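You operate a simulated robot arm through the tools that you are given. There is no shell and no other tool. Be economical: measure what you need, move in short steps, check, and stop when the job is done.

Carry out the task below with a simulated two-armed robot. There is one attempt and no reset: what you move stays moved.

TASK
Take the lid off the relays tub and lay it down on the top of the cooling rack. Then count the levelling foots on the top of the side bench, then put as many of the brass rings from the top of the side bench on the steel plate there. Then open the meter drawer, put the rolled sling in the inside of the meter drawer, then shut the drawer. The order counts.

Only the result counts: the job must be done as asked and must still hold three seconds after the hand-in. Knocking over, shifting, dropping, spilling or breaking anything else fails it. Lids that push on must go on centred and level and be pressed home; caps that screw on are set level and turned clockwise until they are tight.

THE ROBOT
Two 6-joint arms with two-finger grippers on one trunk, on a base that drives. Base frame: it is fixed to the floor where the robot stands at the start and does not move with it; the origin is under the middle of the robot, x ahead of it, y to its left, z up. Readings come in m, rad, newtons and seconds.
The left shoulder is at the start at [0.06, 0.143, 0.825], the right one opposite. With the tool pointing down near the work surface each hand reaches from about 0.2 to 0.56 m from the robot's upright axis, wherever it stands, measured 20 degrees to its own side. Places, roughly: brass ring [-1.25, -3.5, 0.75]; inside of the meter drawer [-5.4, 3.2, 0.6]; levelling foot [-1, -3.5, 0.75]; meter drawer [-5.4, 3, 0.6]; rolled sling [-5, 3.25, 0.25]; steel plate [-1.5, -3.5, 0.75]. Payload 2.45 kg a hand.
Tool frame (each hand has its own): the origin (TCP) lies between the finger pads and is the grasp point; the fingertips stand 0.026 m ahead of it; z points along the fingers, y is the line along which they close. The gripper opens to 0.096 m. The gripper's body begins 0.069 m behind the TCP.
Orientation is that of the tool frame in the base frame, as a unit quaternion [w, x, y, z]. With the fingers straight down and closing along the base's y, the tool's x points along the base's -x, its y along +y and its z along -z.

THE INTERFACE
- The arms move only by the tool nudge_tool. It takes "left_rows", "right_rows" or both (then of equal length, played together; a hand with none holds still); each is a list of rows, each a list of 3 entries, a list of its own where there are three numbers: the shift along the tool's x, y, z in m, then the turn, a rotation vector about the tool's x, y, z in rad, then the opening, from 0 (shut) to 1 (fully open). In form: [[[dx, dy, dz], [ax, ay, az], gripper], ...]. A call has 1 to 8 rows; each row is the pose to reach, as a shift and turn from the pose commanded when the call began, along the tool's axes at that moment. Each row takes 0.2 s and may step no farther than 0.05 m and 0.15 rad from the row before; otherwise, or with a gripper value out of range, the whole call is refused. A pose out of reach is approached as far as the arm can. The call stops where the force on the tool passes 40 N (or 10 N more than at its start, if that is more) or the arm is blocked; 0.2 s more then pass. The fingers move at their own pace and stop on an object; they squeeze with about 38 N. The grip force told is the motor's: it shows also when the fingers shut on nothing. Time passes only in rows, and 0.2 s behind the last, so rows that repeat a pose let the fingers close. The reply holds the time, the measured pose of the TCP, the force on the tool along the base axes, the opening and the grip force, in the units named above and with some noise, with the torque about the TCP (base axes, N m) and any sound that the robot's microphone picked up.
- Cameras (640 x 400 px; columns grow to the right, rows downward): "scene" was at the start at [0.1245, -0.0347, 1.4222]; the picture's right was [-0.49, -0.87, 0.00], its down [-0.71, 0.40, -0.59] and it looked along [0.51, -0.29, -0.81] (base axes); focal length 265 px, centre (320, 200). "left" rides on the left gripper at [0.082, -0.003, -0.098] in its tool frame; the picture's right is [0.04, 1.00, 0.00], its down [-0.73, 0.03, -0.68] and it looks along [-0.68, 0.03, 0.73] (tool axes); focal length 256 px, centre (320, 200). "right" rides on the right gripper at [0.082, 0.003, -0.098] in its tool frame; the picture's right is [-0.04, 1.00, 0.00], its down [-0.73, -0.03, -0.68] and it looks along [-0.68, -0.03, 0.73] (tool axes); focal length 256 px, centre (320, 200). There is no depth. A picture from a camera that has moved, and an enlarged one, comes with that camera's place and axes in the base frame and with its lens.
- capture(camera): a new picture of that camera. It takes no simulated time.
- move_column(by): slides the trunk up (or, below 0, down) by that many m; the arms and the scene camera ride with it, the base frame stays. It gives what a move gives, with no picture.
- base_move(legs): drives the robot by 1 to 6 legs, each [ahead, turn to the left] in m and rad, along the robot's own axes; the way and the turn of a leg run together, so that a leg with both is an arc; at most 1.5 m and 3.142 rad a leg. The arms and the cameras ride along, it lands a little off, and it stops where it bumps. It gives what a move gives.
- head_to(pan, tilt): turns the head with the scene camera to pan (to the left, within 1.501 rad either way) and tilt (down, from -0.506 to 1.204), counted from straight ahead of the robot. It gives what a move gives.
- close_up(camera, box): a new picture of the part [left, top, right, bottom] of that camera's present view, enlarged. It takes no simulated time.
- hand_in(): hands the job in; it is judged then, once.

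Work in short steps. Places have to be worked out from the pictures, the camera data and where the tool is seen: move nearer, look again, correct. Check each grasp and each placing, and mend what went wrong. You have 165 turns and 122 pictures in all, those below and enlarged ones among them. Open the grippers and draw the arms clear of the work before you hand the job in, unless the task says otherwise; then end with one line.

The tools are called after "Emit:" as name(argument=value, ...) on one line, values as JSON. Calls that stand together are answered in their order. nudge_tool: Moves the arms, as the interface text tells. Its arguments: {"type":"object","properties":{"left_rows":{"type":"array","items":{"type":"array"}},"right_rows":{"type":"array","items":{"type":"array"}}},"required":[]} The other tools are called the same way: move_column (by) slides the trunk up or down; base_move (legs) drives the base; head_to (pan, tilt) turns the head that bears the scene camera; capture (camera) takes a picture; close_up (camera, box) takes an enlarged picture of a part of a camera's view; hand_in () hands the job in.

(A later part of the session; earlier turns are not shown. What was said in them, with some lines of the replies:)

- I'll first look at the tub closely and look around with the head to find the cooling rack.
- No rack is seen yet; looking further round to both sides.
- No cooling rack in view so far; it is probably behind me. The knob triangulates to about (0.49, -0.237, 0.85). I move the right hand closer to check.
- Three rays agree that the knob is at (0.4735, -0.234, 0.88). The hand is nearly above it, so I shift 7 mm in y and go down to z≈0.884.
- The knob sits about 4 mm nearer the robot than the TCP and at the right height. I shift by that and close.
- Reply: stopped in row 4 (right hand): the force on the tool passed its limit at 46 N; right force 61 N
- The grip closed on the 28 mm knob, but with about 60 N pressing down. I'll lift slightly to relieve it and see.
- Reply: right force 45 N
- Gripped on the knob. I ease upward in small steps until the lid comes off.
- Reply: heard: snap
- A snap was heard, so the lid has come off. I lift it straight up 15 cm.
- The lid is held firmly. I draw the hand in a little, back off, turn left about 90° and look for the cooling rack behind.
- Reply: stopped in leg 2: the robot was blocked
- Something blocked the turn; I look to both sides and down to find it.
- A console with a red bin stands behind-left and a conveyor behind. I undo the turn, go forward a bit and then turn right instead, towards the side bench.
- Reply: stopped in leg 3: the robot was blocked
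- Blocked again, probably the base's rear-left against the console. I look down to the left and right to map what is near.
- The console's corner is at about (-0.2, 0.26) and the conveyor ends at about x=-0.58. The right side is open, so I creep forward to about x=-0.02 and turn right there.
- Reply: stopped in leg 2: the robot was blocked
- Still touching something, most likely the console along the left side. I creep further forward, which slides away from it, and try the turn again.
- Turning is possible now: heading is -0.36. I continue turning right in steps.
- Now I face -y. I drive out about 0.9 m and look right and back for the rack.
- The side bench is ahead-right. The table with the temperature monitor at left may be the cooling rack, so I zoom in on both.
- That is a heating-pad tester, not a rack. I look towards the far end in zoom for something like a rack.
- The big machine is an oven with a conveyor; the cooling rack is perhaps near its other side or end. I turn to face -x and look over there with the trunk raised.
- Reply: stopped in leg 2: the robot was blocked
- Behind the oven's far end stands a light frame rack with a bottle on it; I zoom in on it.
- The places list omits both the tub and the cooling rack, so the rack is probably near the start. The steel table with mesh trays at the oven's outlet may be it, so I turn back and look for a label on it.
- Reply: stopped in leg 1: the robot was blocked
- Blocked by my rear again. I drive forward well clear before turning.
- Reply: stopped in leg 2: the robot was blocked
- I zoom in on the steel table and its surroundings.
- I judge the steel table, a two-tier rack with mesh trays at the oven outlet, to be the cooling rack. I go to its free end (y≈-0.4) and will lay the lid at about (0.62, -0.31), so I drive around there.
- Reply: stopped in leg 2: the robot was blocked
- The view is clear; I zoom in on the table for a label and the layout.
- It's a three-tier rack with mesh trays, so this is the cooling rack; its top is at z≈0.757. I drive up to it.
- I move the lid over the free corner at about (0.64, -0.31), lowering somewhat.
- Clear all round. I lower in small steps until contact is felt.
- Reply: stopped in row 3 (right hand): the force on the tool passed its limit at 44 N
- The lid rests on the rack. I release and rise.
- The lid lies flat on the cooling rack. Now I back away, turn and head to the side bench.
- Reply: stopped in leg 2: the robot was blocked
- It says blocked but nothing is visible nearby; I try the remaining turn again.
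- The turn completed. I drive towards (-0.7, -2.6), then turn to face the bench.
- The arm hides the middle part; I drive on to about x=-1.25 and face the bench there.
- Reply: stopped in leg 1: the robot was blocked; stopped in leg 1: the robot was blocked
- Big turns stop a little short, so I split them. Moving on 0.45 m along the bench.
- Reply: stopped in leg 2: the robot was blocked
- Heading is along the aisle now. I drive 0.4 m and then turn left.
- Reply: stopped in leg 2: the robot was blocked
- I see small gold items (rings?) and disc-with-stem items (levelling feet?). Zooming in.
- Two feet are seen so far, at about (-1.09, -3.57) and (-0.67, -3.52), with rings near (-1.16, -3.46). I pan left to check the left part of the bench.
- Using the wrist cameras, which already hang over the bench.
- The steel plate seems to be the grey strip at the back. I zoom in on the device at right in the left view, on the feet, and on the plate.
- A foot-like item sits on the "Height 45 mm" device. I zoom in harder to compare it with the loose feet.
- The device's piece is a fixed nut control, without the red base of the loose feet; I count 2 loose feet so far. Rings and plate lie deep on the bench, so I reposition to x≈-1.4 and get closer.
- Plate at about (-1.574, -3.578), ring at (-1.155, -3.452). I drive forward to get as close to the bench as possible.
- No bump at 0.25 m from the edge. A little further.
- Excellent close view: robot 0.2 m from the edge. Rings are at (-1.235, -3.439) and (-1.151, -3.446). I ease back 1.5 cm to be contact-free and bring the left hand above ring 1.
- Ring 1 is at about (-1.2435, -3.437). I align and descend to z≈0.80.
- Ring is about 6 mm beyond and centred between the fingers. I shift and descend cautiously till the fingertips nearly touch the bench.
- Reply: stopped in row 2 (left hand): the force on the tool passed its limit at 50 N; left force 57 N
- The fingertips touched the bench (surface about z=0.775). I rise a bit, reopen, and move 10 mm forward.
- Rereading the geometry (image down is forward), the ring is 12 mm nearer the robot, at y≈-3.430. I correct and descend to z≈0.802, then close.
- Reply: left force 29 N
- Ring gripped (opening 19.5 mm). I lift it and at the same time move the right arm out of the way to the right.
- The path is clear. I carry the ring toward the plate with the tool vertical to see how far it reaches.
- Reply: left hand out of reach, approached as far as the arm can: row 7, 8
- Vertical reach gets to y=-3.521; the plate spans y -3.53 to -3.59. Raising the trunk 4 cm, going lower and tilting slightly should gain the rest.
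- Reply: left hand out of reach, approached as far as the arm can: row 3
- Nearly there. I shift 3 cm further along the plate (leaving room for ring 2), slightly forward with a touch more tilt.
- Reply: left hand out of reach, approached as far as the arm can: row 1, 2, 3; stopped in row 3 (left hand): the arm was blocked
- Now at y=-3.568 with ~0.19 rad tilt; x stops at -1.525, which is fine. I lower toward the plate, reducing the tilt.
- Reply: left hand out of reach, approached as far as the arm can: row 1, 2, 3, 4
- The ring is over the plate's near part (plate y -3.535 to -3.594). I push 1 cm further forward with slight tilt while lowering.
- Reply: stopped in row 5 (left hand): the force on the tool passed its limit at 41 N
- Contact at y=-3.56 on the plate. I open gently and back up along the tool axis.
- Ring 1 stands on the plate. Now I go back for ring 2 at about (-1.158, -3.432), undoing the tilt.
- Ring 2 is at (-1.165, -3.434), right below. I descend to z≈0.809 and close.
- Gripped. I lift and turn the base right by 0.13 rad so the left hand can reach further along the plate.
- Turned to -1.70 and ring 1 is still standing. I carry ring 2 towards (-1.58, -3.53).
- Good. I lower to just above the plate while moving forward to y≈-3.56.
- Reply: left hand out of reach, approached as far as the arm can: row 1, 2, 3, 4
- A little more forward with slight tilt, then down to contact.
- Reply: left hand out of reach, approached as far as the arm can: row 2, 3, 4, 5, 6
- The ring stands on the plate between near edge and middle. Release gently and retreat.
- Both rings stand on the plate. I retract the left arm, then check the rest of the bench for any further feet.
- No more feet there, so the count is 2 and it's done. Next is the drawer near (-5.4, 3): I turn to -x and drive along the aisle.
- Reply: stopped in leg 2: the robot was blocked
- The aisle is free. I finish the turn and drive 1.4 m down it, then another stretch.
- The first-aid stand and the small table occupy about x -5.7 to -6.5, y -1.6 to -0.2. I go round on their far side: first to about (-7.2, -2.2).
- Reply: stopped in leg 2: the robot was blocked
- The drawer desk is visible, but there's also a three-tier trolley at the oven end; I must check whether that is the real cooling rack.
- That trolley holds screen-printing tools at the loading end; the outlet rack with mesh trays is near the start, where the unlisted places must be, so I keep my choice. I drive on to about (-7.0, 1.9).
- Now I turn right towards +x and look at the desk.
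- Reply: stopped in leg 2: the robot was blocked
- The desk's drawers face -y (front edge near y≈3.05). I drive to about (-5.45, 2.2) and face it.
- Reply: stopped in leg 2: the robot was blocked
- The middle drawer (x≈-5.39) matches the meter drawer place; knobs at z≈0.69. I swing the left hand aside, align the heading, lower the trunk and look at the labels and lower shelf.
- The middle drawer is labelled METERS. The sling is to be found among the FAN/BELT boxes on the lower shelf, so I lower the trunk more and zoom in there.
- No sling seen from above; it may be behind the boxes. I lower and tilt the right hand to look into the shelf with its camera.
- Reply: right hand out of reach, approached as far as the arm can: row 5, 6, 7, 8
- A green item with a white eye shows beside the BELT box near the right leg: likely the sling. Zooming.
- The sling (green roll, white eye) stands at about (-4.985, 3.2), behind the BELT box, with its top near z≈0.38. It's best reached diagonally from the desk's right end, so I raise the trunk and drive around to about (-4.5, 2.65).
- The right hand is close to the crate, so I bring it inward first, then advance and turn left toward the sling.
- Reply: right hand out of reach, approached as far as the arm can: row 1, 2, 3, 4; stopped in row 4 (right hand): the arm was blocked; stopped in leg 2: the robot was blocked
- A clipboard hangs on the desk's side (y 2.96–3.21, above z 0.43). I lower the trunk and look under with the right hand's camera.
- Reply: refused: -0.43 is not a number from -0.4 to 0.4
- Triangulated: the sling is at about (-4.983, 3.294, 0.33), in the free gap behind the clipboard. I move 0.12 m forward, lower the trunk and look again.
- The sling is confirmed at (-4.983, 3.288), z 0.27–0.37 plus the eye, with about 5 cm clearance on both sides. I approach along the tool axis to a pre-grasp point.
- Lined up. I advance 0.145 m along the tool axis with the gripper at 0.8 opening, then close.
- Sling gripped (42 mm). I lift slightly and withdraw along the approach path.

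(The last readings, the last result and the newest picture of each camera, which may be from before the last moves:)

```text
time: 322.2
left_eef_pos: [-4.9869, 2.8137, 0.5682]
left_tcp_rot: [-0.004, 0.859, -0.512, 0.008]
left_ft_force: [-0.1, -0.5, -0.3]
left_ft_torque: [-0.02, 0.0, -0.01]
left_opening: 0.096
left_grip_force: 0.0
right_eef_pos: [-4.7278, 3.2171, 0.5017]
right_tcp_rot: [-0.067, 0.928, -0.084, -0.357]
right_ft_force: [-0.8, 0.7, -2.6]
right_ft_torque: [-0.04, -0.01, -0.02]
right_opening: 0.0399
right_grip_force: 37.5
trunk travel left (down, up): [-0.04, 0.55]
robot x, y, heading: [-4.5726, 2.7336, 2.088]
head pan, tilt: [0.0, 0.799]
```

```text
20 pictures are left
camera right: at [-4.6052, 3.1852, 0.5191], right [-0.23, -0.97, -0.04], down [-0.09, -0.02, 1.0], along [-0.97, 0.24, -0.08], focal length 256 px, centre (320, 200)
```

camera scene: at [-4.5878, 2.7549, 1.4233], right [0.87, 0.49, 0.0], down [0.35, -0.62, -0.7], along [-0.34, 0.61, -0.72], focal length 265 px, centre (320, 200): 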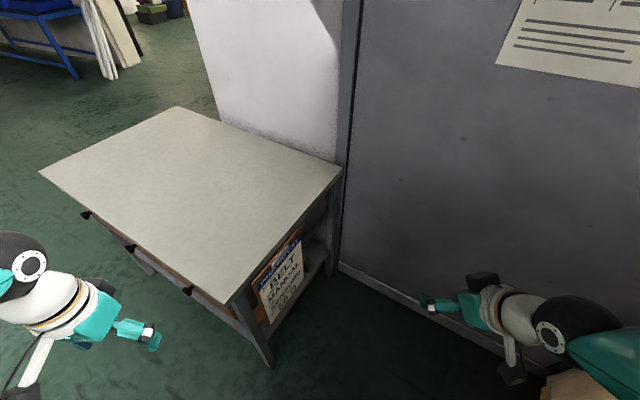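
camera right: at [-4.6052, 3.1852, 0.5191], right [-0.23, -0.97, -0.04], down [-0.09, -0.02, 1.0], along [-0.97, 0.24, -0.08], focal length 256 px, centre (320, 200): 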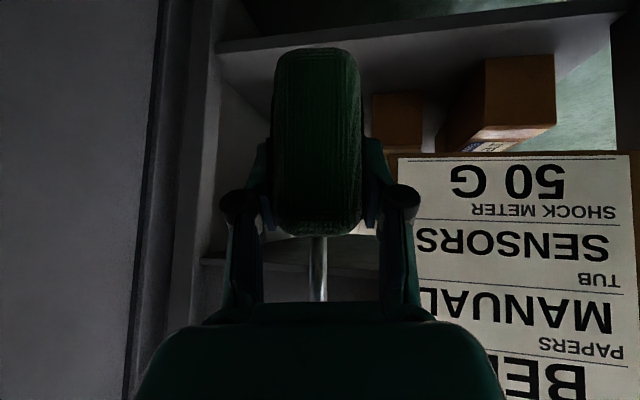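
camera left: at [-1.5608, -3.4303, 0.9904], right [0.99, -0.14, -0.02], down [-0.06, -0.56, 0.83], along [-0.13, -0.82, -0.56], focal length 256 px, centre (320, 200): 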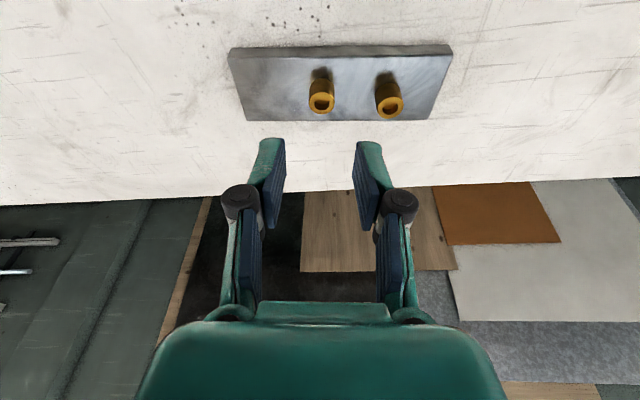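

The sling is out and held. I raise the trunk, reverse and drive back in front of the METERS drawer.

Emit:
move_column(by=0.4)

Emit:
move_column(by=0.12)

Emit:
base_move(legs=[[-0.35, 0], [0, 0.7], [0, 0.66]])

```text
time: 326.0
left_eef_pos: [-4.9867, 2.8146, 0.9685]
left_tcp_rot: [-0.003, 0.859, -0.513, 0.008]
left_ft_force: [0.6, -0.3, 0.5]
left_ft_torque: [0.03, -0.01, 0.03]
left_opening: 0.096
left_grip_force: 0.1
right_eef_pos: [-4.7296, 3.2173, 0.9017]
right_tcp_rot: [-0.066, 0.928, -0.084, -0.357]
right_ft_force: [0.0, -0.2, -2.5]
right_ft_torque: [-0.04, 0.02, 0.01]
right_opening: 0.0395
right_grip_force: 38.2
trunk travel left (down, up): [-0.44, 0.15]
robot x, y, heading: [-4.5766, 2.7363, 2.086]
head pan, tilt: [0.0, 0.799]
```

```text
time: 327.5
left_eef_pos: [-4.9869, 2.8132, 1.0884]
left_tcp_rot: [-0.003, 0.858, -0.513, 0.009]
left_ft_force: [-0.6, -0.1, -0.2]
left_ft_torque: [-0.03, -0.02, -0.04]
left_opening: 0.096
left_grip_force: 0.1
right_eef_pos: [-4.7288, 3.2169, 1.0209]
right_tcp_rot: [-0.068, 0.928, -0.084, -0.357]
right_ft_force: [-0.2, 0.6, -3.0]
right_ft_torque: [-0.04, -0.03, -0.01]
right_opening: 0.0395
right_grip_force: 38.7
trunk travel left (down, up): [-0.56, 0.03]
robot x, y, heading: [-4.5773, 2.7339, 2.088]
head pan, tilt: [0.0, 0.799]
```

```text
time: 333.2
left_eef_pos: [-4.6787, 2.1099, 1.0902]
left_tcp_rot: [-0.008, 1.0, -0.002, 0.005]
left_ft_force: [0.0, -0.8, 0.6]
left_ft_torque: [0.11, 0.04, -0.01]
left_opening: 0.0959
left_grip_force: 0.1
right_eef_pos: [-4.9075, 2.5295, 1.021]
right_tcp_rot: [0.123, 0.842, 0.4, -0.341]
right_ft_force: [-0.3, -0.6, -2.7]
right_ft_torque: [0.06, 0.0, 0.01]
right_opening: 0.0393
right_grip_force: 38.0
trunk travel left (down, up): [-0.56, 0.03]
robot x, y, heading: [-4.4055, 2.4658, -3.119]
head pan, tilt: [0.0, 0.799]
stopped in leg 3: the robot was blocked; the commanded pose is now the measured one
```

I finish the turn and drive to the drawer front.

Emit:
base_move(legs=[[0, 0.28], [1.0, 0]])

Emit:
base_move(legs=[[0, -0.95], [0, -0.9]])

```text
time: 339.5
left_eef_pos: [-5.5385, 1.7477, 1.0904]
left_tcp_rot: [-0.009, 0.991, 0.135, 0.004]
left_ft_force: [0.0, 0.0, 0.7]
left_ft_torque: [0.03, -0.02, 0.02]
left_opening: 0.0958
left_grip_force: 0.1
right_eef_pos: [-5.8725, 2.0904, 1.0211]
right_tcp_rot: [0.17, 0.779, 0.512, -0.321]
right_ft_force: [0.4, 0.4, -2.1]
right_ft_torque: [0.03, -0.06, 0.03]
right_opening: 0.0393
right_grip_force: 38.2
trunk travel left (down, up): [-0.56, 0.03]
robot x, y, heading: [-5.3755, 2.166, -2.837]
head pan, tilt: [0.0, 0.799]
```

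```text
time: 343.0
left_eef_pos: [-5.8057, 2.0495, 1.091]
left_tcp_rot: [-0.004, 0.945, -0.328, 0.006]
left_ft_force: [0.9, 1.6, 0.3]
left_ft_torque: [-0.04, 0.01, 0.02]
left_opening: 0.0958
left_grip_force: 0.0
right_eef_pos: [-5.7293, 2.5209, 1.0225]
right_tcp_rot: [0.008, 0.926, 0.105, -0.364]
right_ft_force: [-0.2, 1.1, -2.0]
right_ft_torque: [-0.03, 0.04, 0.03]
right_opening: 0.0396
right_grip_force: 37.5
trunk travel left (down, up): [-0.56, 0.03]
robot x, y, heading: [-5.3923, 2.141, 2.508]
head pan, tilt: [0.0, 0.799]
stopped in leg 2: the robot was blocked; the commanded pose is now the measured one
```

Emit:
base_move(legs=[[0, -0.93]])

Emit:
head_to(pan=0.0, tilt=0.8)

Emit:
capture(camera="scene")

```text
time: 346.1
left_eef_pos: [-5.7169, 2.417, 1.0924]
left_tcp_rot: [0.0, -0.703, 0.711, -0.008]
left_ft_force: [0.2, -0.9, 0.5]
left_ft_torque: [0.03, 0.02, -0.01]
left_opening: 0.0961
left_grip_force: 0.0
right_eef_pos: [-5.2963, 2.6444, 1.0235]
right_tcp_rot: [-0.155, 0.877, -0.315, -0.329]
right_ft_force: [0.3, 0.3, -2.1]
right_ft_torque: [-0.01, 0.04, 0.01]
right_opening: 0.0398
right_grip_force: 37.8
trunk travel left (down, up): [-0.56, 0.03]
robot x, y, heading: [-5.4214, 2.146, 1.6]
head pan, tilt: [0.0, 0.799]
stopped in leg 1: the robot was blocked; the commanded pose is now the measured one
```

```text
time: 346.7
left_eef_pos: [-5.7184, 2.4172, 1.0915]
left_tcp_rot: [0.001, -0.704, 0.71, -0.009]
left_ft_force: [-0.4, -0.2, 0.2]
left_ft_torque: [0.0, -0.02, -0.04]
left_opening: 0.0964
left_grip_force: 0.0
right_eef_pos: [-5.2977, 2.6436, 1.0236]
right_tcp_rot: [-0.155, 0.877, -0.315, -0.327]
right_ft_force: [0.6, 0.4, -3.0]
right_ft_torque: [-0.01, -0.01, 0.0]
right_opening: 0.0394
right_grip_force: 38.1
trunk travel left (down, up): [-0.56, 0.03]
robot x, y, heading: [-5.4237, 2.1434, 1.602]
head pan, tilt: [0.0, 0.799]
```

```text
19 pictures are left
camera scene: at [-5.428, 2.2863, 1.5432], right [1.0, 0.03, 0.0], down [0.02, -0.72, -0.7], along [-0.02, 0.7, -0.72], focal length 265 px, centre (320, 200)
```

scene: 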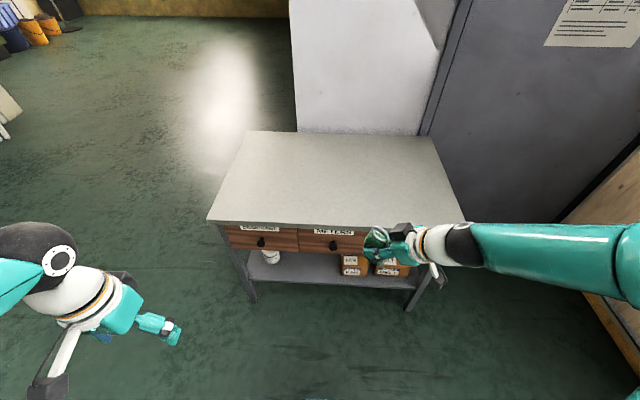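

The knob is at about (-5.396, 2.90, 0.65). I pull the right hand up and back along its axis, and bring the left hand forward while tilting it toward horizontal.

Emit:
nudge_tool(right_rows=[[[0, 0, -0.035], [0, 0, 0], 0], [[0, 0, -0.07], [0, 0, 0], 0], [[0, 0, -0.105], [0, 0, 0], 0], [[0, 0, -0.14], [0, 0, 0], 0], [[0, 0, -0.17], [0, 0, 0], 0], [[0, 0, -0.2], [0, 0, 0], 0], [[0, 0, -0.2], [0, 0, 0], 0], [[0, 0, -0.2], [0, 0, 0], 0]], left_rows=[[[-0.028, -0.032, 0.012], [0, -0.14, 0], 1], [[-0.056, -0.064, 0.025], [0, -0.28, 0], 1], [[-0.085, -0.096, 0.037], [0, -0.42, 0], 1], [[-0.113, -0.128, 0.05], [0, -0.56, 0], 1], [[-0.14, -0.16, 0.062], [0, -0.7, 0], 1], [[-0.17, -0.19, 0.075], [0, -0.84, 0], 1], [[-0.195, -0.222, 0.087], [0, -0.98, 0], 1], [[-0.22, -0.254, 0.1], [0, -1.12, 0], 1]])

Emit:
move_column(by=-0.3)

Emit:
capture(camera="left")

```text
time: 348.5
left_eef_pos: [-5.4605, 2.6326, 0.9921]
left_tcp_rot: [0.38, -0.599, 0.602, 0.366]
left_ft_force: [-0.3, 0.7, -0.1]
left_ft_torque: [0.02, 0.01, -0.01]
left_opening: 0.096
left_grip_force: 0.0
right_eef_pos: [-5.1998, 2.5506, 1.1707]
right_tcp_rot: [-0.155, 0.877, -0.314, -0.33]
right_ft_force: [0.1, 0.9, -3.0]
right_ft_torque: [-0.01, -0.02, 0.01]
right_opening: 0.0394
right_grip_force: 38.1
trunk travel left (down, up): [-0.56, 0.03]
robot x, y, heading: [-5.425, 2.1433, 1.6]
head pan, tilt: [0.0, 0.799]
```

```text
time: 351.5
left_eef_pos: [-5.462, 2.6319, 0.6944]
left_tcp_rot: [0.379, -0.601, 0.602, 0.366]
left_ft_force: [-0.1, -0.1, 0.2]
left_ft_torque: [0.02, 0.02, -0.04]
left_opening: 0.0961
left_grip_force: 0.0
right_eef_pos: [-5.2017, 2.5501, 0.8717]
right_tcp_rot: [-0.156, 0.877, -0.315, -0.329]
right_ft_force: [-0.2, -0.5, -3.0]
right_ft_torque: [0.0, 0.01, -0.01]
right_opening: 0.0394
right_grip_force: 38.2
trunk travel left (down, up): [-0.26, 0.33]
robot x, y, heading: [-5.4199, 2.1453, 1.603]
head pan, tilt: [0.0, 0.799]
```

```text
18 pictures are left
camera left: at [-5.459, 2.508, 0.6639], right [-1.0, -0.01, -0.05], down [-0.05, -0.28, 0.96], along [-0.02, 0.96, 0.28], focal length 256 px, centre (320, 200)
```

left: 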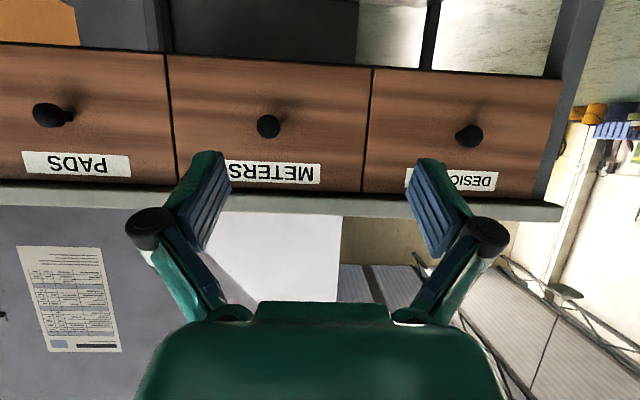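

The knob is at (-5.388, 2.90, 0.669). I level the tool and bring it to 6 cm before the knob.

Emit:
nudge_tool(left_rows=[[[-0.013, -0.0145, 0.038], [0, -0.07, 0], 1], [[-0.026, -0.029, 0.076], [0, -0.14, 0], 1], [[-0.039, -0.0435, 0.114], [0, -0.21, 0], 1], [[-0.052, -0.058, 0.152], [0, -0.28, 0], 1], [[-0.0655, -0.072, 0.19], [0, -0.34, 0], 1], [[-0.0655, -0.072, 0.19], [0, -0.34, 0], 1]])

Emit:
capture(camera="left")

```text
time: 352.9
left_eef_pos: [-5.3862, 2.8311, 0.6675]
left_tcp_rot: [-0.474, 0.53, -0.529, -0.463]
left_ft_force: [-0.5, -0.6, 0.5]
left_ft_torque: [0.0, 0.04, -0.01]
left_opening: 0.0961
left_grip_force: 0.0
right_eef_pos: [-5.2017, 2.55, 0.8704]
right_tcp_rot: [-0.155, 0.877, -0.315, -0.328]
right_ft_force: [-0.3, 0.4, -1.9]
right_ft_torque: [0.0, -0.01, 0.02]
right_opening: 0.0394
right_grip_force: 38.2
trunk travel left (down, up): [-0.26, 0.33]
robot x, y, heading: [-5.4253, 2.1442, 1.596]
head pan, tilt: [0.0, 0.799]
```

```text
17 pictures are left
camera left: at [-5.3822, 2.7244, 0.598], right [-1.0, 0.01, -0.05], down [-0.05, -0.58, 0.81], along [-0.03, 0.81, 0.58], focal length 256 px, centre (320, 200)
```

left: 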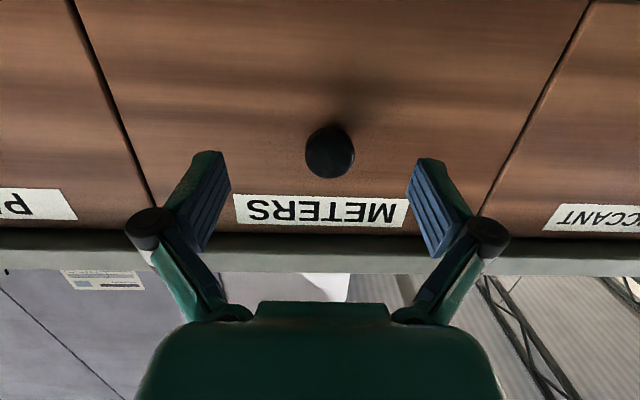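

Centred on the knob within a few mm. I advance 6 cm and close on it.

Emit:
nudge_tool(left_rows=[[[-0.008, 0.004, 0.03], [0, 0, 0], 1], [[-0.0154, 0.007, 0.05], [0, 0, 0], 1], [[-0.0154, 0.007, 0.059], [0, 0, 0], 1], [[-0.0154, 0.007, 0.059], [0, 0, 0], 0.5], [[-0.0154, 0.007, 0.059], [0, 0, 0], 0], [[-0.0154, 0.007, 0.059], [0, 0, 0], 0], [[-0.0154, 0.007, 0.059], [0, 0, 0], 0]])

```text
time: 354.0
left_eef_pos: [-5.3853, 2.8809, 0.6781]
left_tcp_rot: [0.477, -0.524, 0.536, 0.459]
left_ft_force: [-3.4, -74.6, 10.0]
left_ft_torque: [0.96, -0.44, -0.26]
left_opening: 0.0762
left_grip_force: 43.5
right_eef_pos: [-5.2021, 2.5439, 0.8747]
right_tcp_rot: [-0.156, 0.877, -0.313, -0.329]
right_ft_force: [-0.3, -1.0, -2.2]
right_ft_torque: [-0.01, 0.0, 0.01]
right_opening: 0.0395
right_grip_force: 38.1
trunk travel left (down, up): [-0.26, 0.33]
robot x, y, heading: [-5.4216, 2.1464, 1.598]
head pan, tilt: [0.0, 0.799]
stopped in row 5 (left hand): the force on the tool passed its limit at 46 N (the readings are from after the stop); the commanded pose is now the measured one
```

The fingertips pushed on the drawer face while closing (they lengthen as they close). I back off 12 mm, then close.

Emit:
nudge_tool(left_rows=[[[0, 0, -0.01], [0, 0, 0], 0.8], [[0, 0, -0.014], [0, 0, 0], 0.6], [[0, 0, -0.014], [0, 0, 0], 0.3], [[0, 0, -0.014], [0, 0, 0], 0], [[0, 0, -0.014], [0, 0, 0], 0], [[0, 0, -0.014], [0, 0, 0], 0]])

Emit:
capture(camera="left")

```text
time: 355.4
left_eef_pos: [-5.3923, 2.8744, 0.6768]
left_tcp_rot: [0.474, -0.529, 0.533, 0.46]
left_ft_force: [-19.6, -26.4, -1.3]
left_ft_torque: [0.03, 0.33, 0.1]
left_opening: 0.0306
left_grip_force: 44.9
right_eef_pos: [-5.2036, 2.5475, 0.8712]
right_tcp_rot: [-0.156, 0.877, -0.314, -0.329]
right_ft_force: [0.0, -0.2, -2.5]
right_ft_torque: [-0.02, -0.03, 0.02]
right_opening: 0.0394
right_grip_force: 38.5
trunk travel left (down, up): [-0.26, 0.33]
robot x, y, heading: [-5.4262, 2.1456, 1.599]
head pan, tilt: [0.0, 0.799]
```

```text
16 pictures are left
camera left: at [-5.3889, 2.7659, 0.608], right [-1.0, 0.01, -0.05], down [-0.05, -0.58, 0.81], along [-0.02, 0.81, 0.58], focal length 256 px, centre (320, 200)
```

left: 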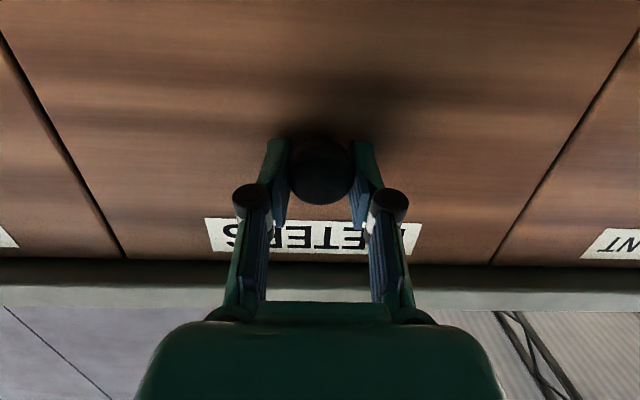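

Knob gripped. I pull the drawer out with the arm.

Emit:
nudge_tool(left_rows=[[[0, 0, -0.03], [0, 0, 0], 0], [[-0.004, 0, -0.065], [0, 0, 0], 0], [[-0.008, 0, -0.1], [0, 0, 0], 0], [[-0.012, 0, -0.135], [0, 0, 0], 0], [[-0.016, 0, -0.17], [0, 0, 0], 0], [[-0.02, 0, -0.2], [0, 0, 0], 0], [[-0.024, 0, -0.23], [0, 0, 0], 0]])

Emit:
capture(camera="scene")

```text
time: 356.1
left_eef_pos: [-5.3944, 2.7943, 0.6778]
left_tcp_rot: [0.463, -0.535, 0.542, 0.453]
left_ft_force: [-1.5, -2.0, -10.2]
left_ft_torque: [-0.22, 0.17, 0.23]
left_opening: 0.0305
left_grip_force: 45.1
right_eef_pos: [-5.2011, 2.5501, 0.8714]
right_tcp_rot: [-0.154, 0.877, -0.315, -0.328]
right_ft_force: [0.4, -0.1, -2.5]
right_ft_torque: [-0.02, -0.03, -0.02]
right_opening: 0.0396
right_grip_force: 38.2
trunk travel left (down, up): [-0.26, 0.33]
robot x, y, heading: [-5.4226, 2.1452, 1.601]
head pan, tilt: [0.0, 0.799]
stopped in row 3 (left hand): the force on the tool passed its limit at 45 N (the readings are from after the stop); the commanded pose is now the measured one
```

```text
15 pictures are left
camera scene: at [-5.4275, 2.2868, 1.2434], right [1.0, 0.03, 0.0], down [0.02, -0.72, -0.7], along [-0.02, 0.7, -0.72], focal length 265 px, centre (320, 200)
```

scene: 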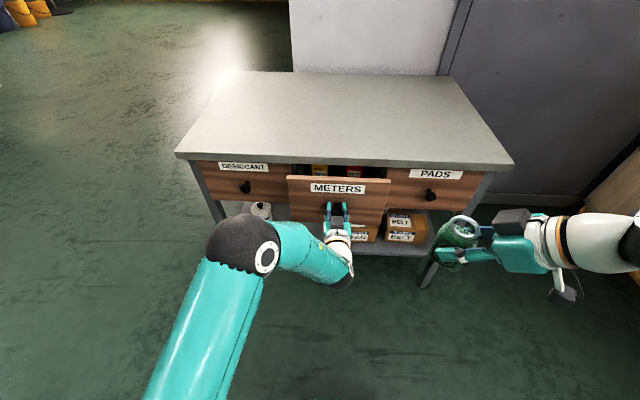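

Opened 8 cm; the pull had a vertical component. I continue in a pure -y direction with smaller steps.

Emit:
nudge_tool(left_rows=[[[0.004, 0, -0.022], [0, 0, 0], 0], [[0.007, 0, -0.044], [0, 0, 0], 0], [[0.011, 0, -0.066], [0, 0, 0], 0], [[0.014, 0, -0.088], [0, 0, 0], 0], [[0.018, 0, -0.11], [0, 0, 0], 0], [[0.021, 0, -0.132], [0, 0, 0], 0], [[0.024, 0, -0.15], [0, 0, 0], 0]])

Emit:
capture(camera="scene")

```text
time: 357.6
left_eef_pos: [-5.3995, 2.6656, 0.6787]
left_tcp_rot: [0.468, -0.536, 0.541, 0.449]
left_ft_force: [27.9, -2.1, -2.8]
left_ft_torque: [-0.73, -0.34, -0.65]
left_opening: 0.0306
left_grip_force: 45.1
right_eef_pos: [-5.2008, 2.5491, 0.8711]
right_tcp_rot: [-0.153, 0.878, -0.314, -0.328]
right_ft_force: [-0.7, -0.3, -1.8]
right_ft_torque: [-0.01, 0.0, 0.0]
right_opening: 0.0393
right_grip_force: 37.5
trunk travel left (down, up): [-0.26, 0.33]
robot x, y, heading: [-5.4261, 2.1441, 1.6]
head pan, tilt: [0.0, 0.799]
stopped in row 7 (left hand): the force on the tool passed its limit at 52 N (the readings are from after the stop); the commanded pose is now the measured one
```

```text
14 pictures are left
camera scene: at [-5.4258, 2.2866, 1.2431], right [1.0, 0.03, 0.0], down [0.02, -0.72, -0.7], along [-0.02, 0.7, -0.72], focal length 265 px, centre (320, 200)
```

scene: 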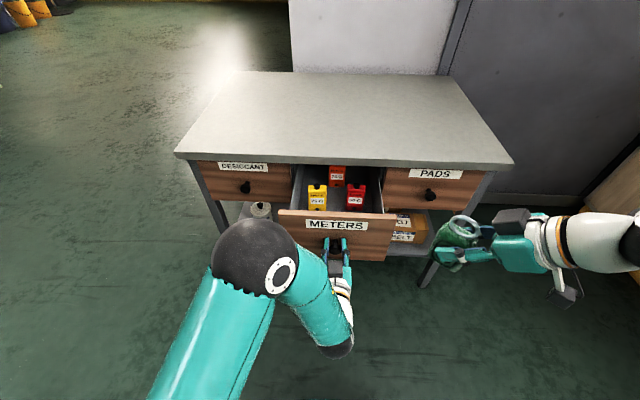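

The drawer is 21 cm open, with three meters inside. I zoom in to find free space for the sling.

Emit:
close_up(camera="scene", box=[260, 140, 500, 290])

```text
2.67 times, centred on (380, 215) of scene
camera zoom: at [-5.4258, 2.2866, 1.2431], right [1.0, 0.03, 0.0], down [0.02, -0.72, -0.7], along [-0.02, 0.7, -0.72], focal length 706 px, centre (160, 160)
```

zoom: 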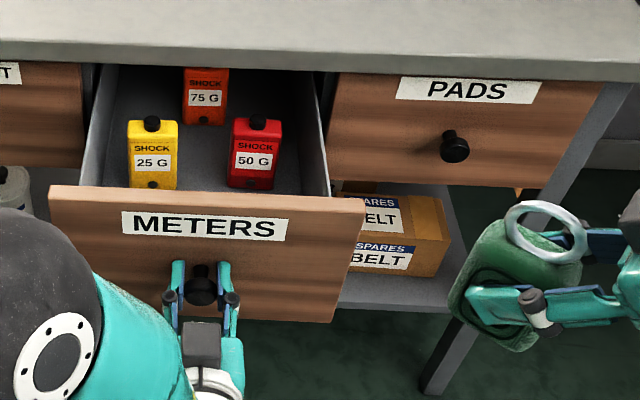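

The gap between drawer front and meters is about 13 cm deep, enough for the sling. I release the knob with the left hand and draw it back and aside, then raise the trunk.

Emit:
nudge_tool(left_rows=[[[0, 0, 0], [0, 0, 0], 0.5], [[0, 0, 0], [0, 0, 0], 1], [[0, 0, -0.002], [0, 0, 0], 1], [[0, 0, -0.04], [0, 0, 0], 1], [[0, 0, -0.08], [0, 0, 0], 1], [[0, 0.045, -0.1], [0, 0, 0], 1], [[0, 0.09, -0.1], [0, 0, 0], 1], [[0, 0.135, -0.1], [0, 0, 0], 1]])

Emit:
nudge_tool(left_rows=[[[0, 0.045, 0], [0, 0, 0], 1], [[0, 0.09, 0], [0, 0, 0], 1], [[0, 0.135, 0], [0, 0, 0], 1], [[0, 0.18, 0], [0, 0, 0], 1]])

Emit:
move_column(by=0.22)

```text
time: 358.9
left_eef_pos: [-5.4683, 2.6145, 0.6722]
left_tcp_rot: [-0.409, 0.593, -0.507, -0.473]
left_ft_force: [0.0, 0.4, 0.1]
left_ft_torque: [-0.01, 0.01, 0.02]
left_opening: 0.096
left_grip_force: 0.1
left hand out of reach, approached as far as the arm can: row 5, 6
right_eef_pos: [-5.2007, 2.5492, 0.8733]
right_tcp_rot: [-0.153, 0.878, -0.314, -0.328]
right_ft_force: [0.1, -0.1, -2.0]
right_ft_torque: [-0.02, -0.03, 0.01]
right_opening: 0.0394
right_grip_force: 37.8
trunk travel left (down, up): [-0.26, 0.33]
robot x, y, heading: [-5.4251, 2.1431, 1.6]
head pan, tilt: [0.0, 0.799]
stopped in row 6 (left hand): the arm was blocked; the commanded pose is now the measured one
```

```text
time: 359.9
left_eef_pos: [-5.602, 2.6428, 0.6538]
left_tcp_rot: [-0.41, 0.593, -0.508, -0.473]
left_ft_force: [-0.7, -0.5, 0.7]
left_ft_torque: [-0.01, -0.03, -0.03]
left_opening: 0.0956
left_grip_force: 0.1
left hand out of reach, approached as far as the arm can: row 1, 2, 3, 4
right_eef_pos: [-5.2005, 2.55, 0.8725]
right_tcp_rot: [-0.154, 0.877, -0.315, -0.328]
right_ft_force: [-1.4, 0.6, -2.4]
right_ft_torque: [-0.01, -0.03, 0.02]
right_opening: 0.0394
right_grip_force: 38.1
trunk travel left (down, up): [-0.26, 0.33]
robot x, y, heading: [-5.423, 2.1432, 1.593]
head pan, tilt: [0.0, 0.799]
```

```text
time: 362.2
left_eef_pos: [-5.6026, 2.6425, 0.8729]
left_tcp_rot: [-0.41, 0.592, -0.508, -0.472]
left_ft_force: [-0.5, 0.2, 0.5]
left_ft_torque: [-0.01, -0.01, -0.01]
left_opening: 0.0962
left_grip_force: 0.0
right_eef_pos: [-5.2019, 2.5502, 1.0917]
right_tcp_rot: [-0.154, 0.877, -0.314, -0.328]
right_ft_force: [-0.1, 0.1, -2.3]
right_ft_torque: [0.02, -0.04, -0.04]
right_opening: 0.0394
right_grip_force: 38.7
trunk travel left (down, up): [-0.48, 0.11]
robot x, y, heading: [-5.423, 2.1429, 1.601]
head pan, tilt: [0.0, 0.799]
```

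Now I bring the sling over the gap at (-5.37, 2.785), turning the tool vertical with its closing axis along y.

Emit:
nudge_tool(right_rows=[[[-0.0087, -0.0068, 0.0425], [-0.04, 0.086, -0.082], 0], [[-0.0174, -0.0135, 0.085], [-0.081, 0.171, -0.164], 0], [[-0.0262, -0.0203, 0.1274], [-0.121, 0.257, -0.246], 0], [[-0.0349, -0.027, 0.17], [-0.1615, 0.3425, -0.3285], 0], [[-0.0436, -0.0338, 0.2124], [-0.202, 0.428, -0.411], 0], [[-0.0523, -0.0406, 0.2549], [-0.242, 0.514, -0.493], 0], [[-0.061, -0.0473, 0.2973], [-0.283, 0.599, -0.575], 0], [[-0.0698, -0.0541, 0.3398], [-0.323, 0.685, -0.657], 0]])

Emit:
capture(camera="scene")

```text
time: 364.0
left_eef_pos: [-5.6022, 2.6445, 0.8729]
left_tcp_rot: [-0.41, 0.593, -0.508, -0.471]
left_ft_force: [0.1, 0.6, -0.4]
left_ft_torque: [-0.01, -0.02, 0.0]
left_opening: 0.0958
left_grip_force: 0.0
right_eef_pos: [-5.3702, 2.7855, 0.8898]
right_tcp_rot: [0.002, 1.0, 0.002, 0.001]
right_ft_force: [1.1, 1.8, -1.5]
right_ft_torque: [0.0, 0.03, 0.01]
right_opening: 0.0393
right_grip_force: 37.9
trunk travel left (down, up): [-0.48, 0.11]
robot x, y, heading: [-5.4246, 2.1415, 1.598]
head pan, tilt: [0.0, 0.799]
```

```text
12 pictures are left
camera scene: at [-5.4284, 2.2889, 1.4629], right [1.0, 0.03, 0.0], down [0.02, -0.72, -0.7], along [-0.02, 0.69, -0.72], focal length 265 px, centre (320, 200)
```

scene: 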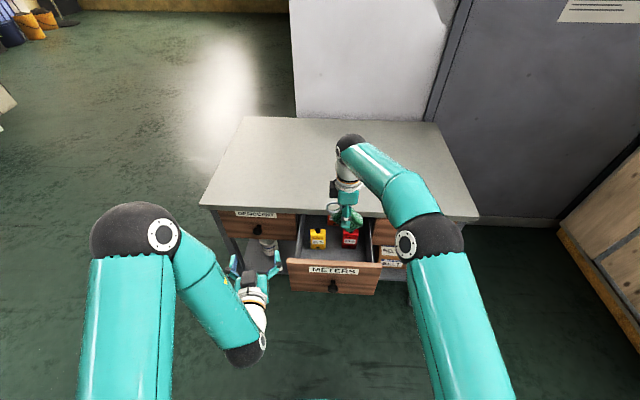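

Well positioned. I take a zoom to verify clearance before lowering.

Emit:
close_up(camera="scene", box=[260, 180, 420, 300])

```text
3.33 times, centred on (340, 240) of scene
camera zoom: at [-5.4284, 2.2889, 1.4629], right [1.0, 0.03, 0.0], down [0.02, -0.72, -0.7], along [-0.02, 0.69, -0.72], focal length 882 px, centre (253, 67)
```

zoom: 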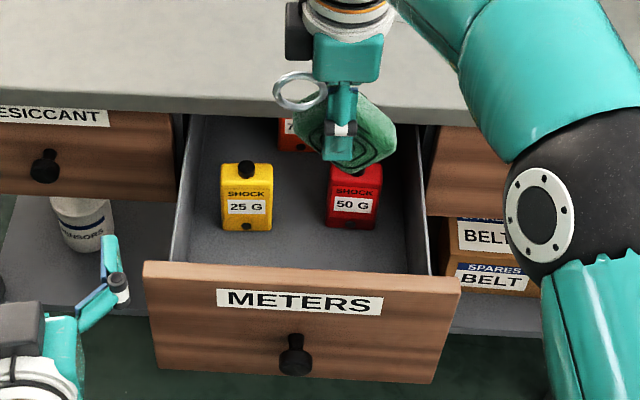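

Clear on all sides. I lower the sling straight down into the gap.

Emit:
nudge_tool(right_rows=[[[0, 0, 0.045], [0, 0, 0], 0], [[0, 0, 0.09], [0, 0, 0], 0], [[0, 0, 0.13], [0, 0, 0], 0], [[0, 0, 0.165], [0, 0, 0], 0], [[0, 0, 0.185], [0, 0, 0], 0], [[0, 0, 0.2], [0, 0, 0], 0]])

Emit:
close_up(camera="scene", box=[260, 180, 420, 300])

```text
time: 365.4
left_eef_pos: [-5.6024, 2.6441, 0.8731]
left_tcp_rot: [-0.41, 0.593, -0.507, -0.473]
left_ft_force: [0.5, 0.2, 0.1]
left_ft_torque: [0.02, 0.0, 0.01]
left_opening: 0.096
left_grip_force: 0.1
right_eef_pos: [-5.3701, 2.7839, 0.6934]
right_tcp_rot: [0.001, 1.0, 0.002, 0.001]
right_ft_force: [0.4, 0.9, -2.9]
right_ft_torque: [0.01, 0.02, 0.05]
right_opening: 0.0395
right_grip_force: 37.8
trunk travel left (down, up): [-0.48, 0.11]
robot x, y, heading: [-5.4248, 2.146, 1.601]
head pan, tilt: [0.0, 0.799]
```

```text
3.33 times, centred on (340, 240) of scene
camera zoom: at [-5.4276, 2.2873, 1.4631], right [1.0, 0.03, 0.0], down [0.02, -0.72, -0.7], along [-0.02, 0.7, -0.72], focal length 882 px, centre (253, 67)
```

zoom: 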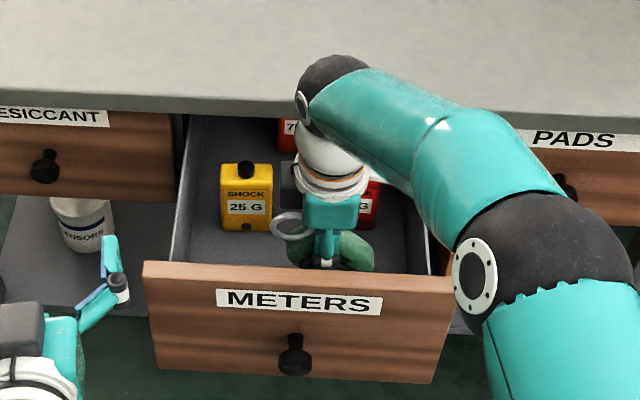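

Going down the last bit to contact.

Emit:
nudge_tool(right_rows=[[[0, 0, 0.006], [0, 0, 0], 0], [[0, 0, 0.012], [0, 0, 0], 0], [[0, 0, 0.018], [0, 0, 0], 0], [[0, 0, 0.024], [0, 0, 0], 0], [[0, 0, 0.03], [0, 0, 0], 0]])

```text
time: 366.6
left_eef_pos: [-5.6027, 2.6438, 0.8737]
left_tcp_rot: [-0.41, 0.593, -0.507, -0.473]
left_ft_force: [-0.1, 0.7, 0.0]
left_ft_torque: [-0.03, -0.04, -0.02]
left_opening: 0.096
left_grip_force: 0.0
right_eef_pos: [-5.3713, 2.7851, 0.6643]
right_tcp_rot: [0.0, 1.0, 0.001, 0.0]
right_ft_force: [0.0, -2.2, 4.7]
right_ft_torque: [0.05, -0.03, 0.01]
right_opening: 0.0395
right_grip_force: 38.1
trunk travel left (down, up): [-0.48, 0.11]
robot x, y, heading: [-5.4219, 2.1407, 1.597]
head pan, tilt: [0.0, 0.799]
```

Contact felt. I release (limited opening) and rise straight up.

Emit:
nudge_tool(right_rows=[[[0, 0, 0], [0, 0, 0], 0.5], [[0, 0, 0], [0, 0, 0], 0.62], [[0, 0, 0], [0, 0, 0], 0.65], [[0, 0, -0.03], [0, 0, 0], 0.65], [[0, 0, -0.075], [0, 0, 0], 0.65], [[0, 0, -0.12], [0, 0, 0], 0.65], [[0, 0, -0.165], [0, 0, 0], 0.65], [[0, 0, -0.21], [0, 0, 0], 0.65]])

Emit:
nudge_tool(right_rows=[[[0.04, 0.01, -0.02], [0, 0, 0], 0.65], [[0.08, 0.03, -0.03], [0, 0, 0], 0.65], [[0.12, 0.06, -0.03], [0, 0, 0], 0.65], [[0.15, 0.095, -0.03], [0, 0, 0], 0.65], [[0.18, 0.13, -0.03], [0, 0, 0], 0.65], [[0.21, 0.16, -0.03], [0, 0, 0], 0.65]])

Emit:
close_up(camera="scene", box=[260, 180, 420, 300])

```text
time: 368.4
left_eef_pos: [-5.6035, 2.6429, 0.8747]
left_tcp_rot: [-0.41, 0.593, -0.507, -0.473]
left_ft_force: [0.2, 0.2, -0.9]
left_ft_torque: [0.01, 0.02, 0.04]
left_opening: 0.0961
left_grip_force: 0.1
right_eef_pos: [-5.3699, 2.7837, 0.8699]
right_tcp_rot: [0.001, 1.0, 0.001, 0.0]
right_ft_force: [0.6, -0.8, -1.1]
right_ft_torque: [0.01, -0.02, -0.01]
right_opening: 0.0623
right_grip_force: 0.1
trunk travel left (down, up): [-0.48, 0.11]
robot x, y, heading: [-5.4223, 2.1449, 1.596]
head pan, tilt: [0.0, 0.799]
```

```text
time: 369.8
left_eef_pos: [-5.6023, 2.6429, 0.873]
left_tcp_rot: [-0.41, 0.592, -0.507, -0.473]
left_ft_force: [0.5, -0.2, -0.6]
left_ft_torque: [0.0, 0.0, 0.0]
left_opening: 0.0961
left_grip_force: 0.0
right_eef_pos: [-5.1585, 2.6214, 0.9029]
right_tcp_rot: [0.001, 1.0, 0.0, 0.001]
right_ft_force: [0.8, -0.8, -0.6]
right_ft_torque: [0.02, 0.0, -0.02]
right_opening: 0.0623
right_grip_force: 0.1
trunk travel left (down, up): [-0.48, 0.11]
robot x, y, heading: [-5.4245, 2.1481, 1.601]
head pan, tilt: [0.0, 0.799]
```

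```text
3.33 times, centred on (340, 240) of scene
camera zoom: at [-5.4271, 2.2858, 1.4633], right [1.0, 0.03, 0.0], down [0.02, -0.72, -0.7], along [-0.02, 0.7, -0.72], focal length 882 px, centre (253, 67)
```

zoom: 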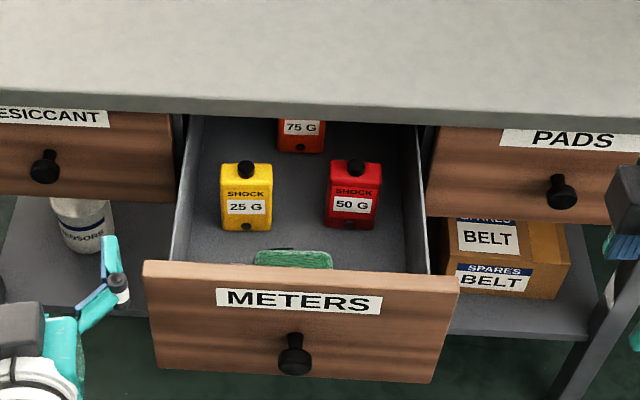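

The sling lies in the drawer and the meters are undisturbed. Now I back off 12 cm, place the closed left hand in front of the knob and lower the trunk to push it shut.

Emit:
base_move(legs=[[-0.12, 0]])

Emit:
nudge_tool(left_rows=[[[0.002, -0.04, -0.006], [0, 0, 0], 0.5], [[0.004, -0.08, -0.012], [0, 0, 0], 0], [[0.006, -0.12, -0.018], [0, 0, 0], 0], [[0.007, -0.16, -0.024], [0, 0, 0], 0], [[0.008, -0.205, -0.029], [0, 0, 0], 0], [[0.008, -0.205, -0.029], [0, 0, 0], 0]])

Emit:
move_column(by=-0.2)

Emit:
capture(camera="left")

```text
time: 371.0
left_eef_pos: [-5.5984, 2.5231, 0.874]
left_tcp_rot: [-0.41, 0.593, -0.507, -0.473]
left_ft_force: [0.1, -0.7, 1.1]
left_ft_torque: [-0.02, 0.0, 0.0]
left_opening: 0.0963
left_grip_force: 0.1
right_eef_pos: [-5.1552, 2.5034, 0.9032]
right_tcp_rot: [0.0, 1.0, 0.001, 0.0]
right_ft_force: [0.3, -1.0, -0.3]
right_ft_torque: [0.01, 0.02, -0.03]
right_opening: 0.0626
right_grip_force: 0.0
trunk travel left (down, up): [-0.48, 0.11]
robot x, y, heading: [-5.4228, 2.0231, 1.6]
head pan, tilt: [0.0, 0.799]
```

```text
time: 372.6
left_eef_pos: [-5.4516, 2.5523, 0.8721]
left_tcp_rot: [-0.378, 0.636, -0.464, -0.487]
left_ft_force: [0.1, 0.7, 0.4]
left_ft_torque: [0.02, -0.04, 0.03]
left_opening: 0.0
left_grip_force: 28.6
right_eef_pos: [-5.1552, 2.5047, 0.9012]
right_tcp_rot: [-0.001, 1.0, 0.0, 0.001]
right_ft_force: [-0.2, -0.6, -0.8]
right_ft_torque: [-0.02, 0.01, -0.01]
right_opening: 0.0625
right_grip_force: 0.1
trunk travel left (down, up): [-0.48, 0.11]
robot x, y, heading: [-5.4197, 2.0277, 1.596]
head pan, tilt: [0.0, 0.799]
stopped in row 6 (left hand): the arm was blocked; the commanded pose is now the measured one
```

```text
time: 374.8
left_eef_pos: [-5.4506, 2.5514, 0.6724]
left_tcp_rot: [-0.378, 0.636, -0.463, -0.488]
left_ft_force: [0.2, 0.3, 0.1]
left_ft_torque: [-0.03, -0.01, 0.0]
left_opening: 0.0001
left_grip_force: 28.3
right_eef_pos: [-5.156, 2.504, 0.7024]
right_tcp_rot: [0.0, 1.0, 0.0, 0.0]
right_ft_force: [-0.1, -0.3, -0.3]
right_ft_torque: [0.03, 0.02, 0.0]
right_opening: 0.0623
right_grip_force: 0.1
trunk travel left (down, up): [-0.28, 0.31]
robot x, y, heading: [-5.42, 2.022, 1.603]
head pan, tilt: [0.0, 0.799]
```

```text
8 pictures are left
camera left: at [-5.4128, 2.4424, 0.6165], right [-0.95, -0.29, -0.07], down [0.08, -0.48, 0.87], along [-0.29, 0.83, 0.48], focal length 256 px, centre (320, 200)
```

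left: 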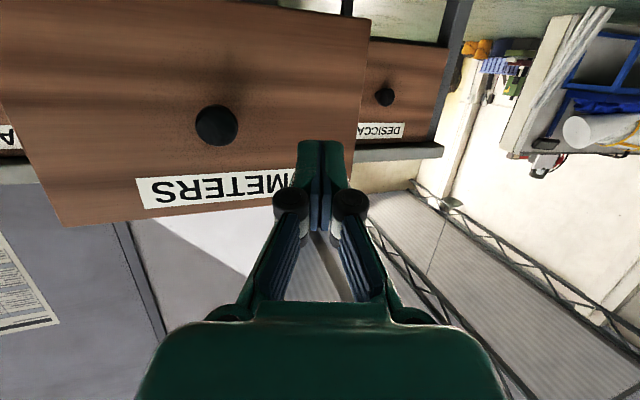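

The hand needs to straighten toward the knob. I move forward to just before it while correcting the yaw.

Emit:
nudge_tool(left_rows=[[[-0.006, -0.026, 0.019], [0.09, 0.003, 0.022], 0], [[-0.012, -0.052, 0.038], [0.18, 0.006, 0.044], 0], [[-0.017, -0.078, 0.056], [0.27, 0.008, 0.066], 0], [[-0.017, -0.078, 0.056], [0.27, 0.008, 0.066], 0]])

Emit:
capture(camera="left")

```text
time: 375.8
left_eef_pos: [-5.3879, 2.6278, 0.6784]
left_tcp_rot: [-0.442, 0.563, -0.551, -0.429]
left_ft_force: [0.5, -0.1, 0.5]
left_ft_torque: [-0.01, -0.01, -0.02]
left_opening: 0.0001
left_grip_force: 28.6
right_eef_pos: [-5.1547, 2.5034, 0.7045]
right_tcp_rot: [0.0, 1.0, 0.0, 0.0]
right_ft_force: [-0.9, 0.0, -0.5]
right_ft_torque: [0.0, -0.04, -0.04]
right_opening: 0.0623
right_grip_force: 0.1
trunk travel left (down, up): [-0.28, 0.31]
robot x, y, heading: [-5.4198, 2.0245, 1.603]
head pan, tilt: [0.0, 0.799]
```

```text
7 pictures are left
camera left: at [-5.3824, 2.514, 0.6213], right [-1.0, -0.01, -0.06], down [-0.05, -0.48, 0.88], along [-0.04, 0.88, 0.48], focal length 256 px, centre (320, 200)
```

left: 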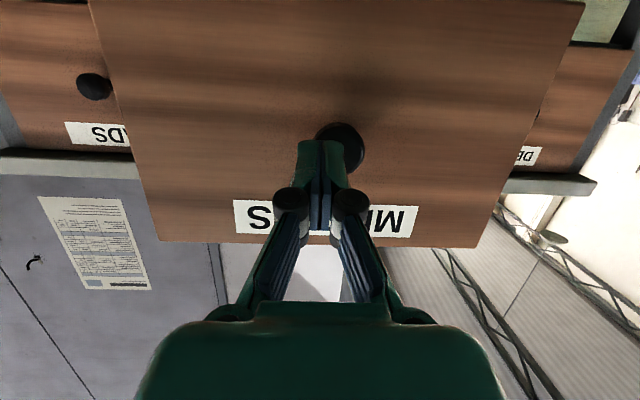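

The fingertips are right before the knob, which is 1 cm to the left. I shift and push slowly along +y.

Emit:
nudge_tool(left_rows=[[[-0.003, 0.012, 0.01], [0, 0, 0], 0], [[-0.009, 0.012, 0.034], [0, 0, 0], 0], [[-0.015, 0.012, 0.059], [0, 0, 0], 0], [[-0.021, 0.012, 0.084], [0, 0, 0], 0], [[-0.027, 0.012, 0.109], [0, 0, 0], 0], [[-0.033, 0.012, 0.134], [0, 0, 0], 0], [[-0.039, 0.012, 0.158], [0, 0, 0], 0], [[-0.045, 0.012, 0.182], [0, 0, 0], 0]])

Emit:
capture(camera="scene")

```text
time: 377.6
left_eef_pos: [-5.4018, 2.8151, 0.6755]
left_tcp_rot: [-0.442, 0.564, -0.55, -0.429]
left_ft_force: [-0.4, 1.0, 0.1]
left_ft_torque: [-0.06, -0.02, 0.02]
left_opening: 0.0
left_grip_force: 28.7
right_eef_pos: [-5.1548, 2.504, 0.703]
right_tcp_rot: [0.0, 1.0, -0.001, 0.001]
right_ft_force: [1.0, 0.0, 0.5]
right_ft_torque: [-0.01, 0.0, 0.0]
right_opening: 0.0625
right_grip_force: 0.1
trunk travel left (down, up): [-0.28, 0.31]
robot x, y, heading: [-5.4204, 2.0271, 1.601]
head pan, tilt: [0.0, 0.799]
```

```text
6 pictures are left
camera scene: at [-5.4241, 2.1679, 1.2631], right [1.0, 0.03, 0.0], down [0.02, -0.72, -0.7], along [-0.02, 0.7, -0.72], focal length 265 px, centre (320, 200)
```

scene: 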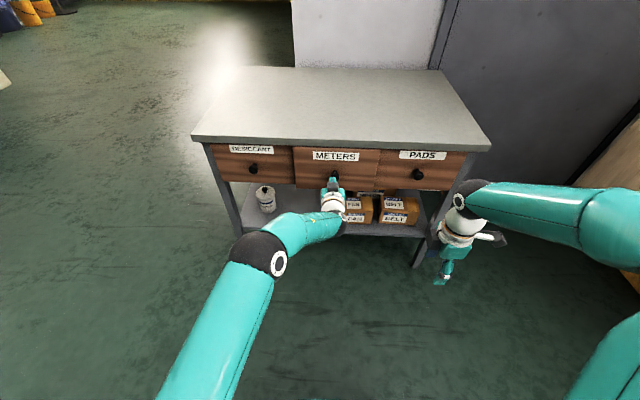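

Nearly shut. I push the last few centimetres until the force rises.

Emit:
nudge_tool(left_rows=[[[-0.003, 0, 0.012], [0, 0, 0], 0], [[-0.006, 0, 0.024], [0, 0, 0], 0], [[-0.009, 0, 0.036], [0, 0, 0], 0], [[-0.012, 0, 0.048], [0, 0, 0], 0], [[-0.015, 0, 0.06], [0, 0, 0], 0], [[-0.018, 0, 0.072], [0, 0, 0], 0]])

Emit:
close_up(camera="scene", box=[180, 120, 500, 250])

```text
time: 378.4
left_eef_pos: [-5.399, 2.8407, 0.6756]
left_tcp_rot: [-0.441, 0.565, -0.551, -0.428]
left_ft_force: [-5.1, -20.9, 4.4]
left_ft_torque: [0.22, -0.09, -0.02]
left_opening: 0.0
left_grip_force: 28.4
right_eef_pos: [-5.156, 2.5029, 0.7049]
right_tcp_rot: [-0.001, 1.0, 0.001, 0.0]
right_ft_force: [0.1, -0.3, -0.7]
right_ft_torque: [0.0, -0.03, 0.0]
right_opening: 0.0625
right_grip_force: 0.0
trunk travel left (down, up): [-0.28, 0.31]
robot x, y, heading: [-5.4205, 2.0259, 1.599]
head pan, tilt: [0.0, 0.799]
stopped in row 3 (left hand): the force on the tool passed its limit at 51 N (the readings are from after the stop); the commanded pose is now the measured one
```

```text
2.00 times, centred on (340, 185) of scene
camera zoom: at [-5.4246, 2.1648, 1.2636], right [1.0, 0.03, 0.0], down [0.02, -0.72, -0.7], along [-0.02, 0.7, -0.72], focal length 529 px, centre (280, 230)
```

zoom: 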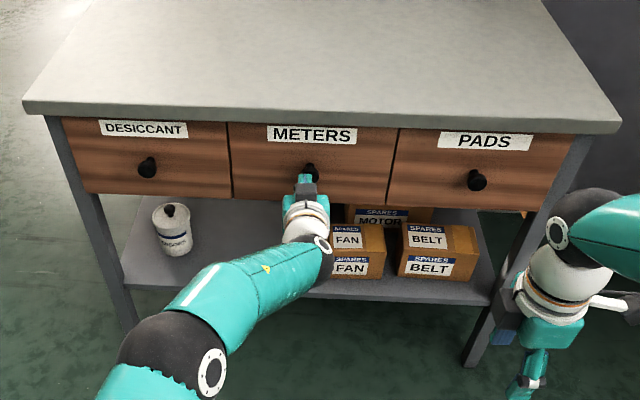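

The drawer is flush with its neighbours and the force rose to 51 N: shut. I withdraw the left hand, open both grippers and back the robot away.

Emit:
nudge_tool(left_rows=[[[0.005, 0, -0.03], [0, 0, 0], 0], [[0.012, 0, -0.07], [0, 0, 0], 0], [[0.02, 0, -0.11], [0, 0, 0], 0.5], [[0.028, 0, -0.15], [0, 0, 0], 1], [[0.028, 0, -0.15], [0, 0, 0], 1], [[0.028, 0, -0.15], [0, 0, 0], 1]], right_rows=[[[0, 0, 0], [0, 0, 0], 1], [[0, 0, 0], [0, 0, 0], 1], [[0, 0, 0], [0, 0, 0], 1], [[0, 0, 0], [0, 0, 0], 1], [[0, 0, 0], [0, 0, 0], 1], [[0, 0, 0], [0, 0, 0], 1]])

Emit:
base_move(legs=[[-0.2, 0]])

Emit:
close_up(camera="scene", box=[180, 100, 500, 260])

```text
time: 379.8
left_eef_pos: [-5.401, 2.6905, 0.6835]
left_tcp_rot: [-0.44, 0.566, -0.551, -0.428]
left_ft_force: [-0.1, 0.0, -0.3]
left_ft_torque: [0.03, 0.02, 0.01]
left_opening: 0.0962
left_grip_force: 0.0
right_eef_pos: [-5.1554, 2.5044, 0.7039]
right_tcp_rot: [0.0, 1.0, 0.001, -0.001]
right_ft_force: [0.7, 0.3, -0.4]
right_ft_torque: [-0.01, 0.05, 0.0]
right_opening: 0.096
right_grip_force: 0.1
trunk travel left (down, up): [-0.28, 0.31]
robot x, y, heading: [-5.4187, 2.0228, 1.6]
head pan, tilt: [0.0, 0.799]
```

```text
time: 381.4
left_eef_pos: [-5.3943, 2.488, 0.6843]
left_tcp_rot: [-0.44, 0.566, -0.551, -0.428]
left_ft_force: [0.3, -0.1, 0.6]
left_ft_torque: [0.03, -0.01, 0.0]
left_opening: 0.0959
left_grip_force: 0.1
right_eef_pos: [-5.1491, 2.3009, 0.7033]
right_tcp_rot: [0.0, 1.0, 0.001, 0.0]
right_ft_force: [-0.1, 0.4, -0.6]
right_ft_torque: [0.0, 0.02, 0.01]
right_opening: 0.0963
right_grip_force: 0.0
trunk travel left (down, up): [-0.28, 0.31]
robot x, y, heading: [-5.4177, 1.8203, 1.603]
head pan, tilt: [0.0, 0.799]
```

```text
2.00 times, centred on (340, 180) of scene
camera zoom: at [-5.4188, 1.9647, 1.2633], right [1.0, 0.03, 0.0], down [0.02, -0.72, -0.7], along [-0.02, 0.7, -0.72], focal length 529 px, centre (280, 240)
```

zoom: 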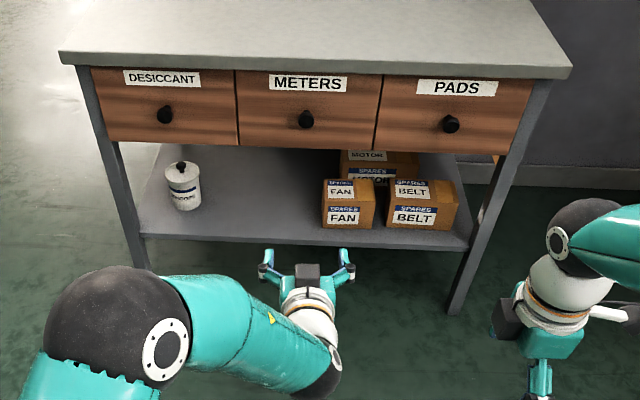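

The METERS drawer is shut with the sling inside, both grippers are open and the arms are clear. I hand in.

Emit:
hand_in()

```text
The job is handed in.
```

I handed the job in with every step carried out, but two of my judgement calls were never confirmed: which surface is the cooling rack, and the count of 2 feet. The lid lies on the three-tier steel rack near the start, which I took to be the cooling rack. I left out a foot-shaped fixture on the "Height 45 mm" device, so 2 brass rings stand on the steel plate. The rolled sling is in the shut METERS drawer. The base bumped something several times while turning, at least once probably the console near the start; I saw nothing knocked over or shifted, but I did not check everything it may have touched.
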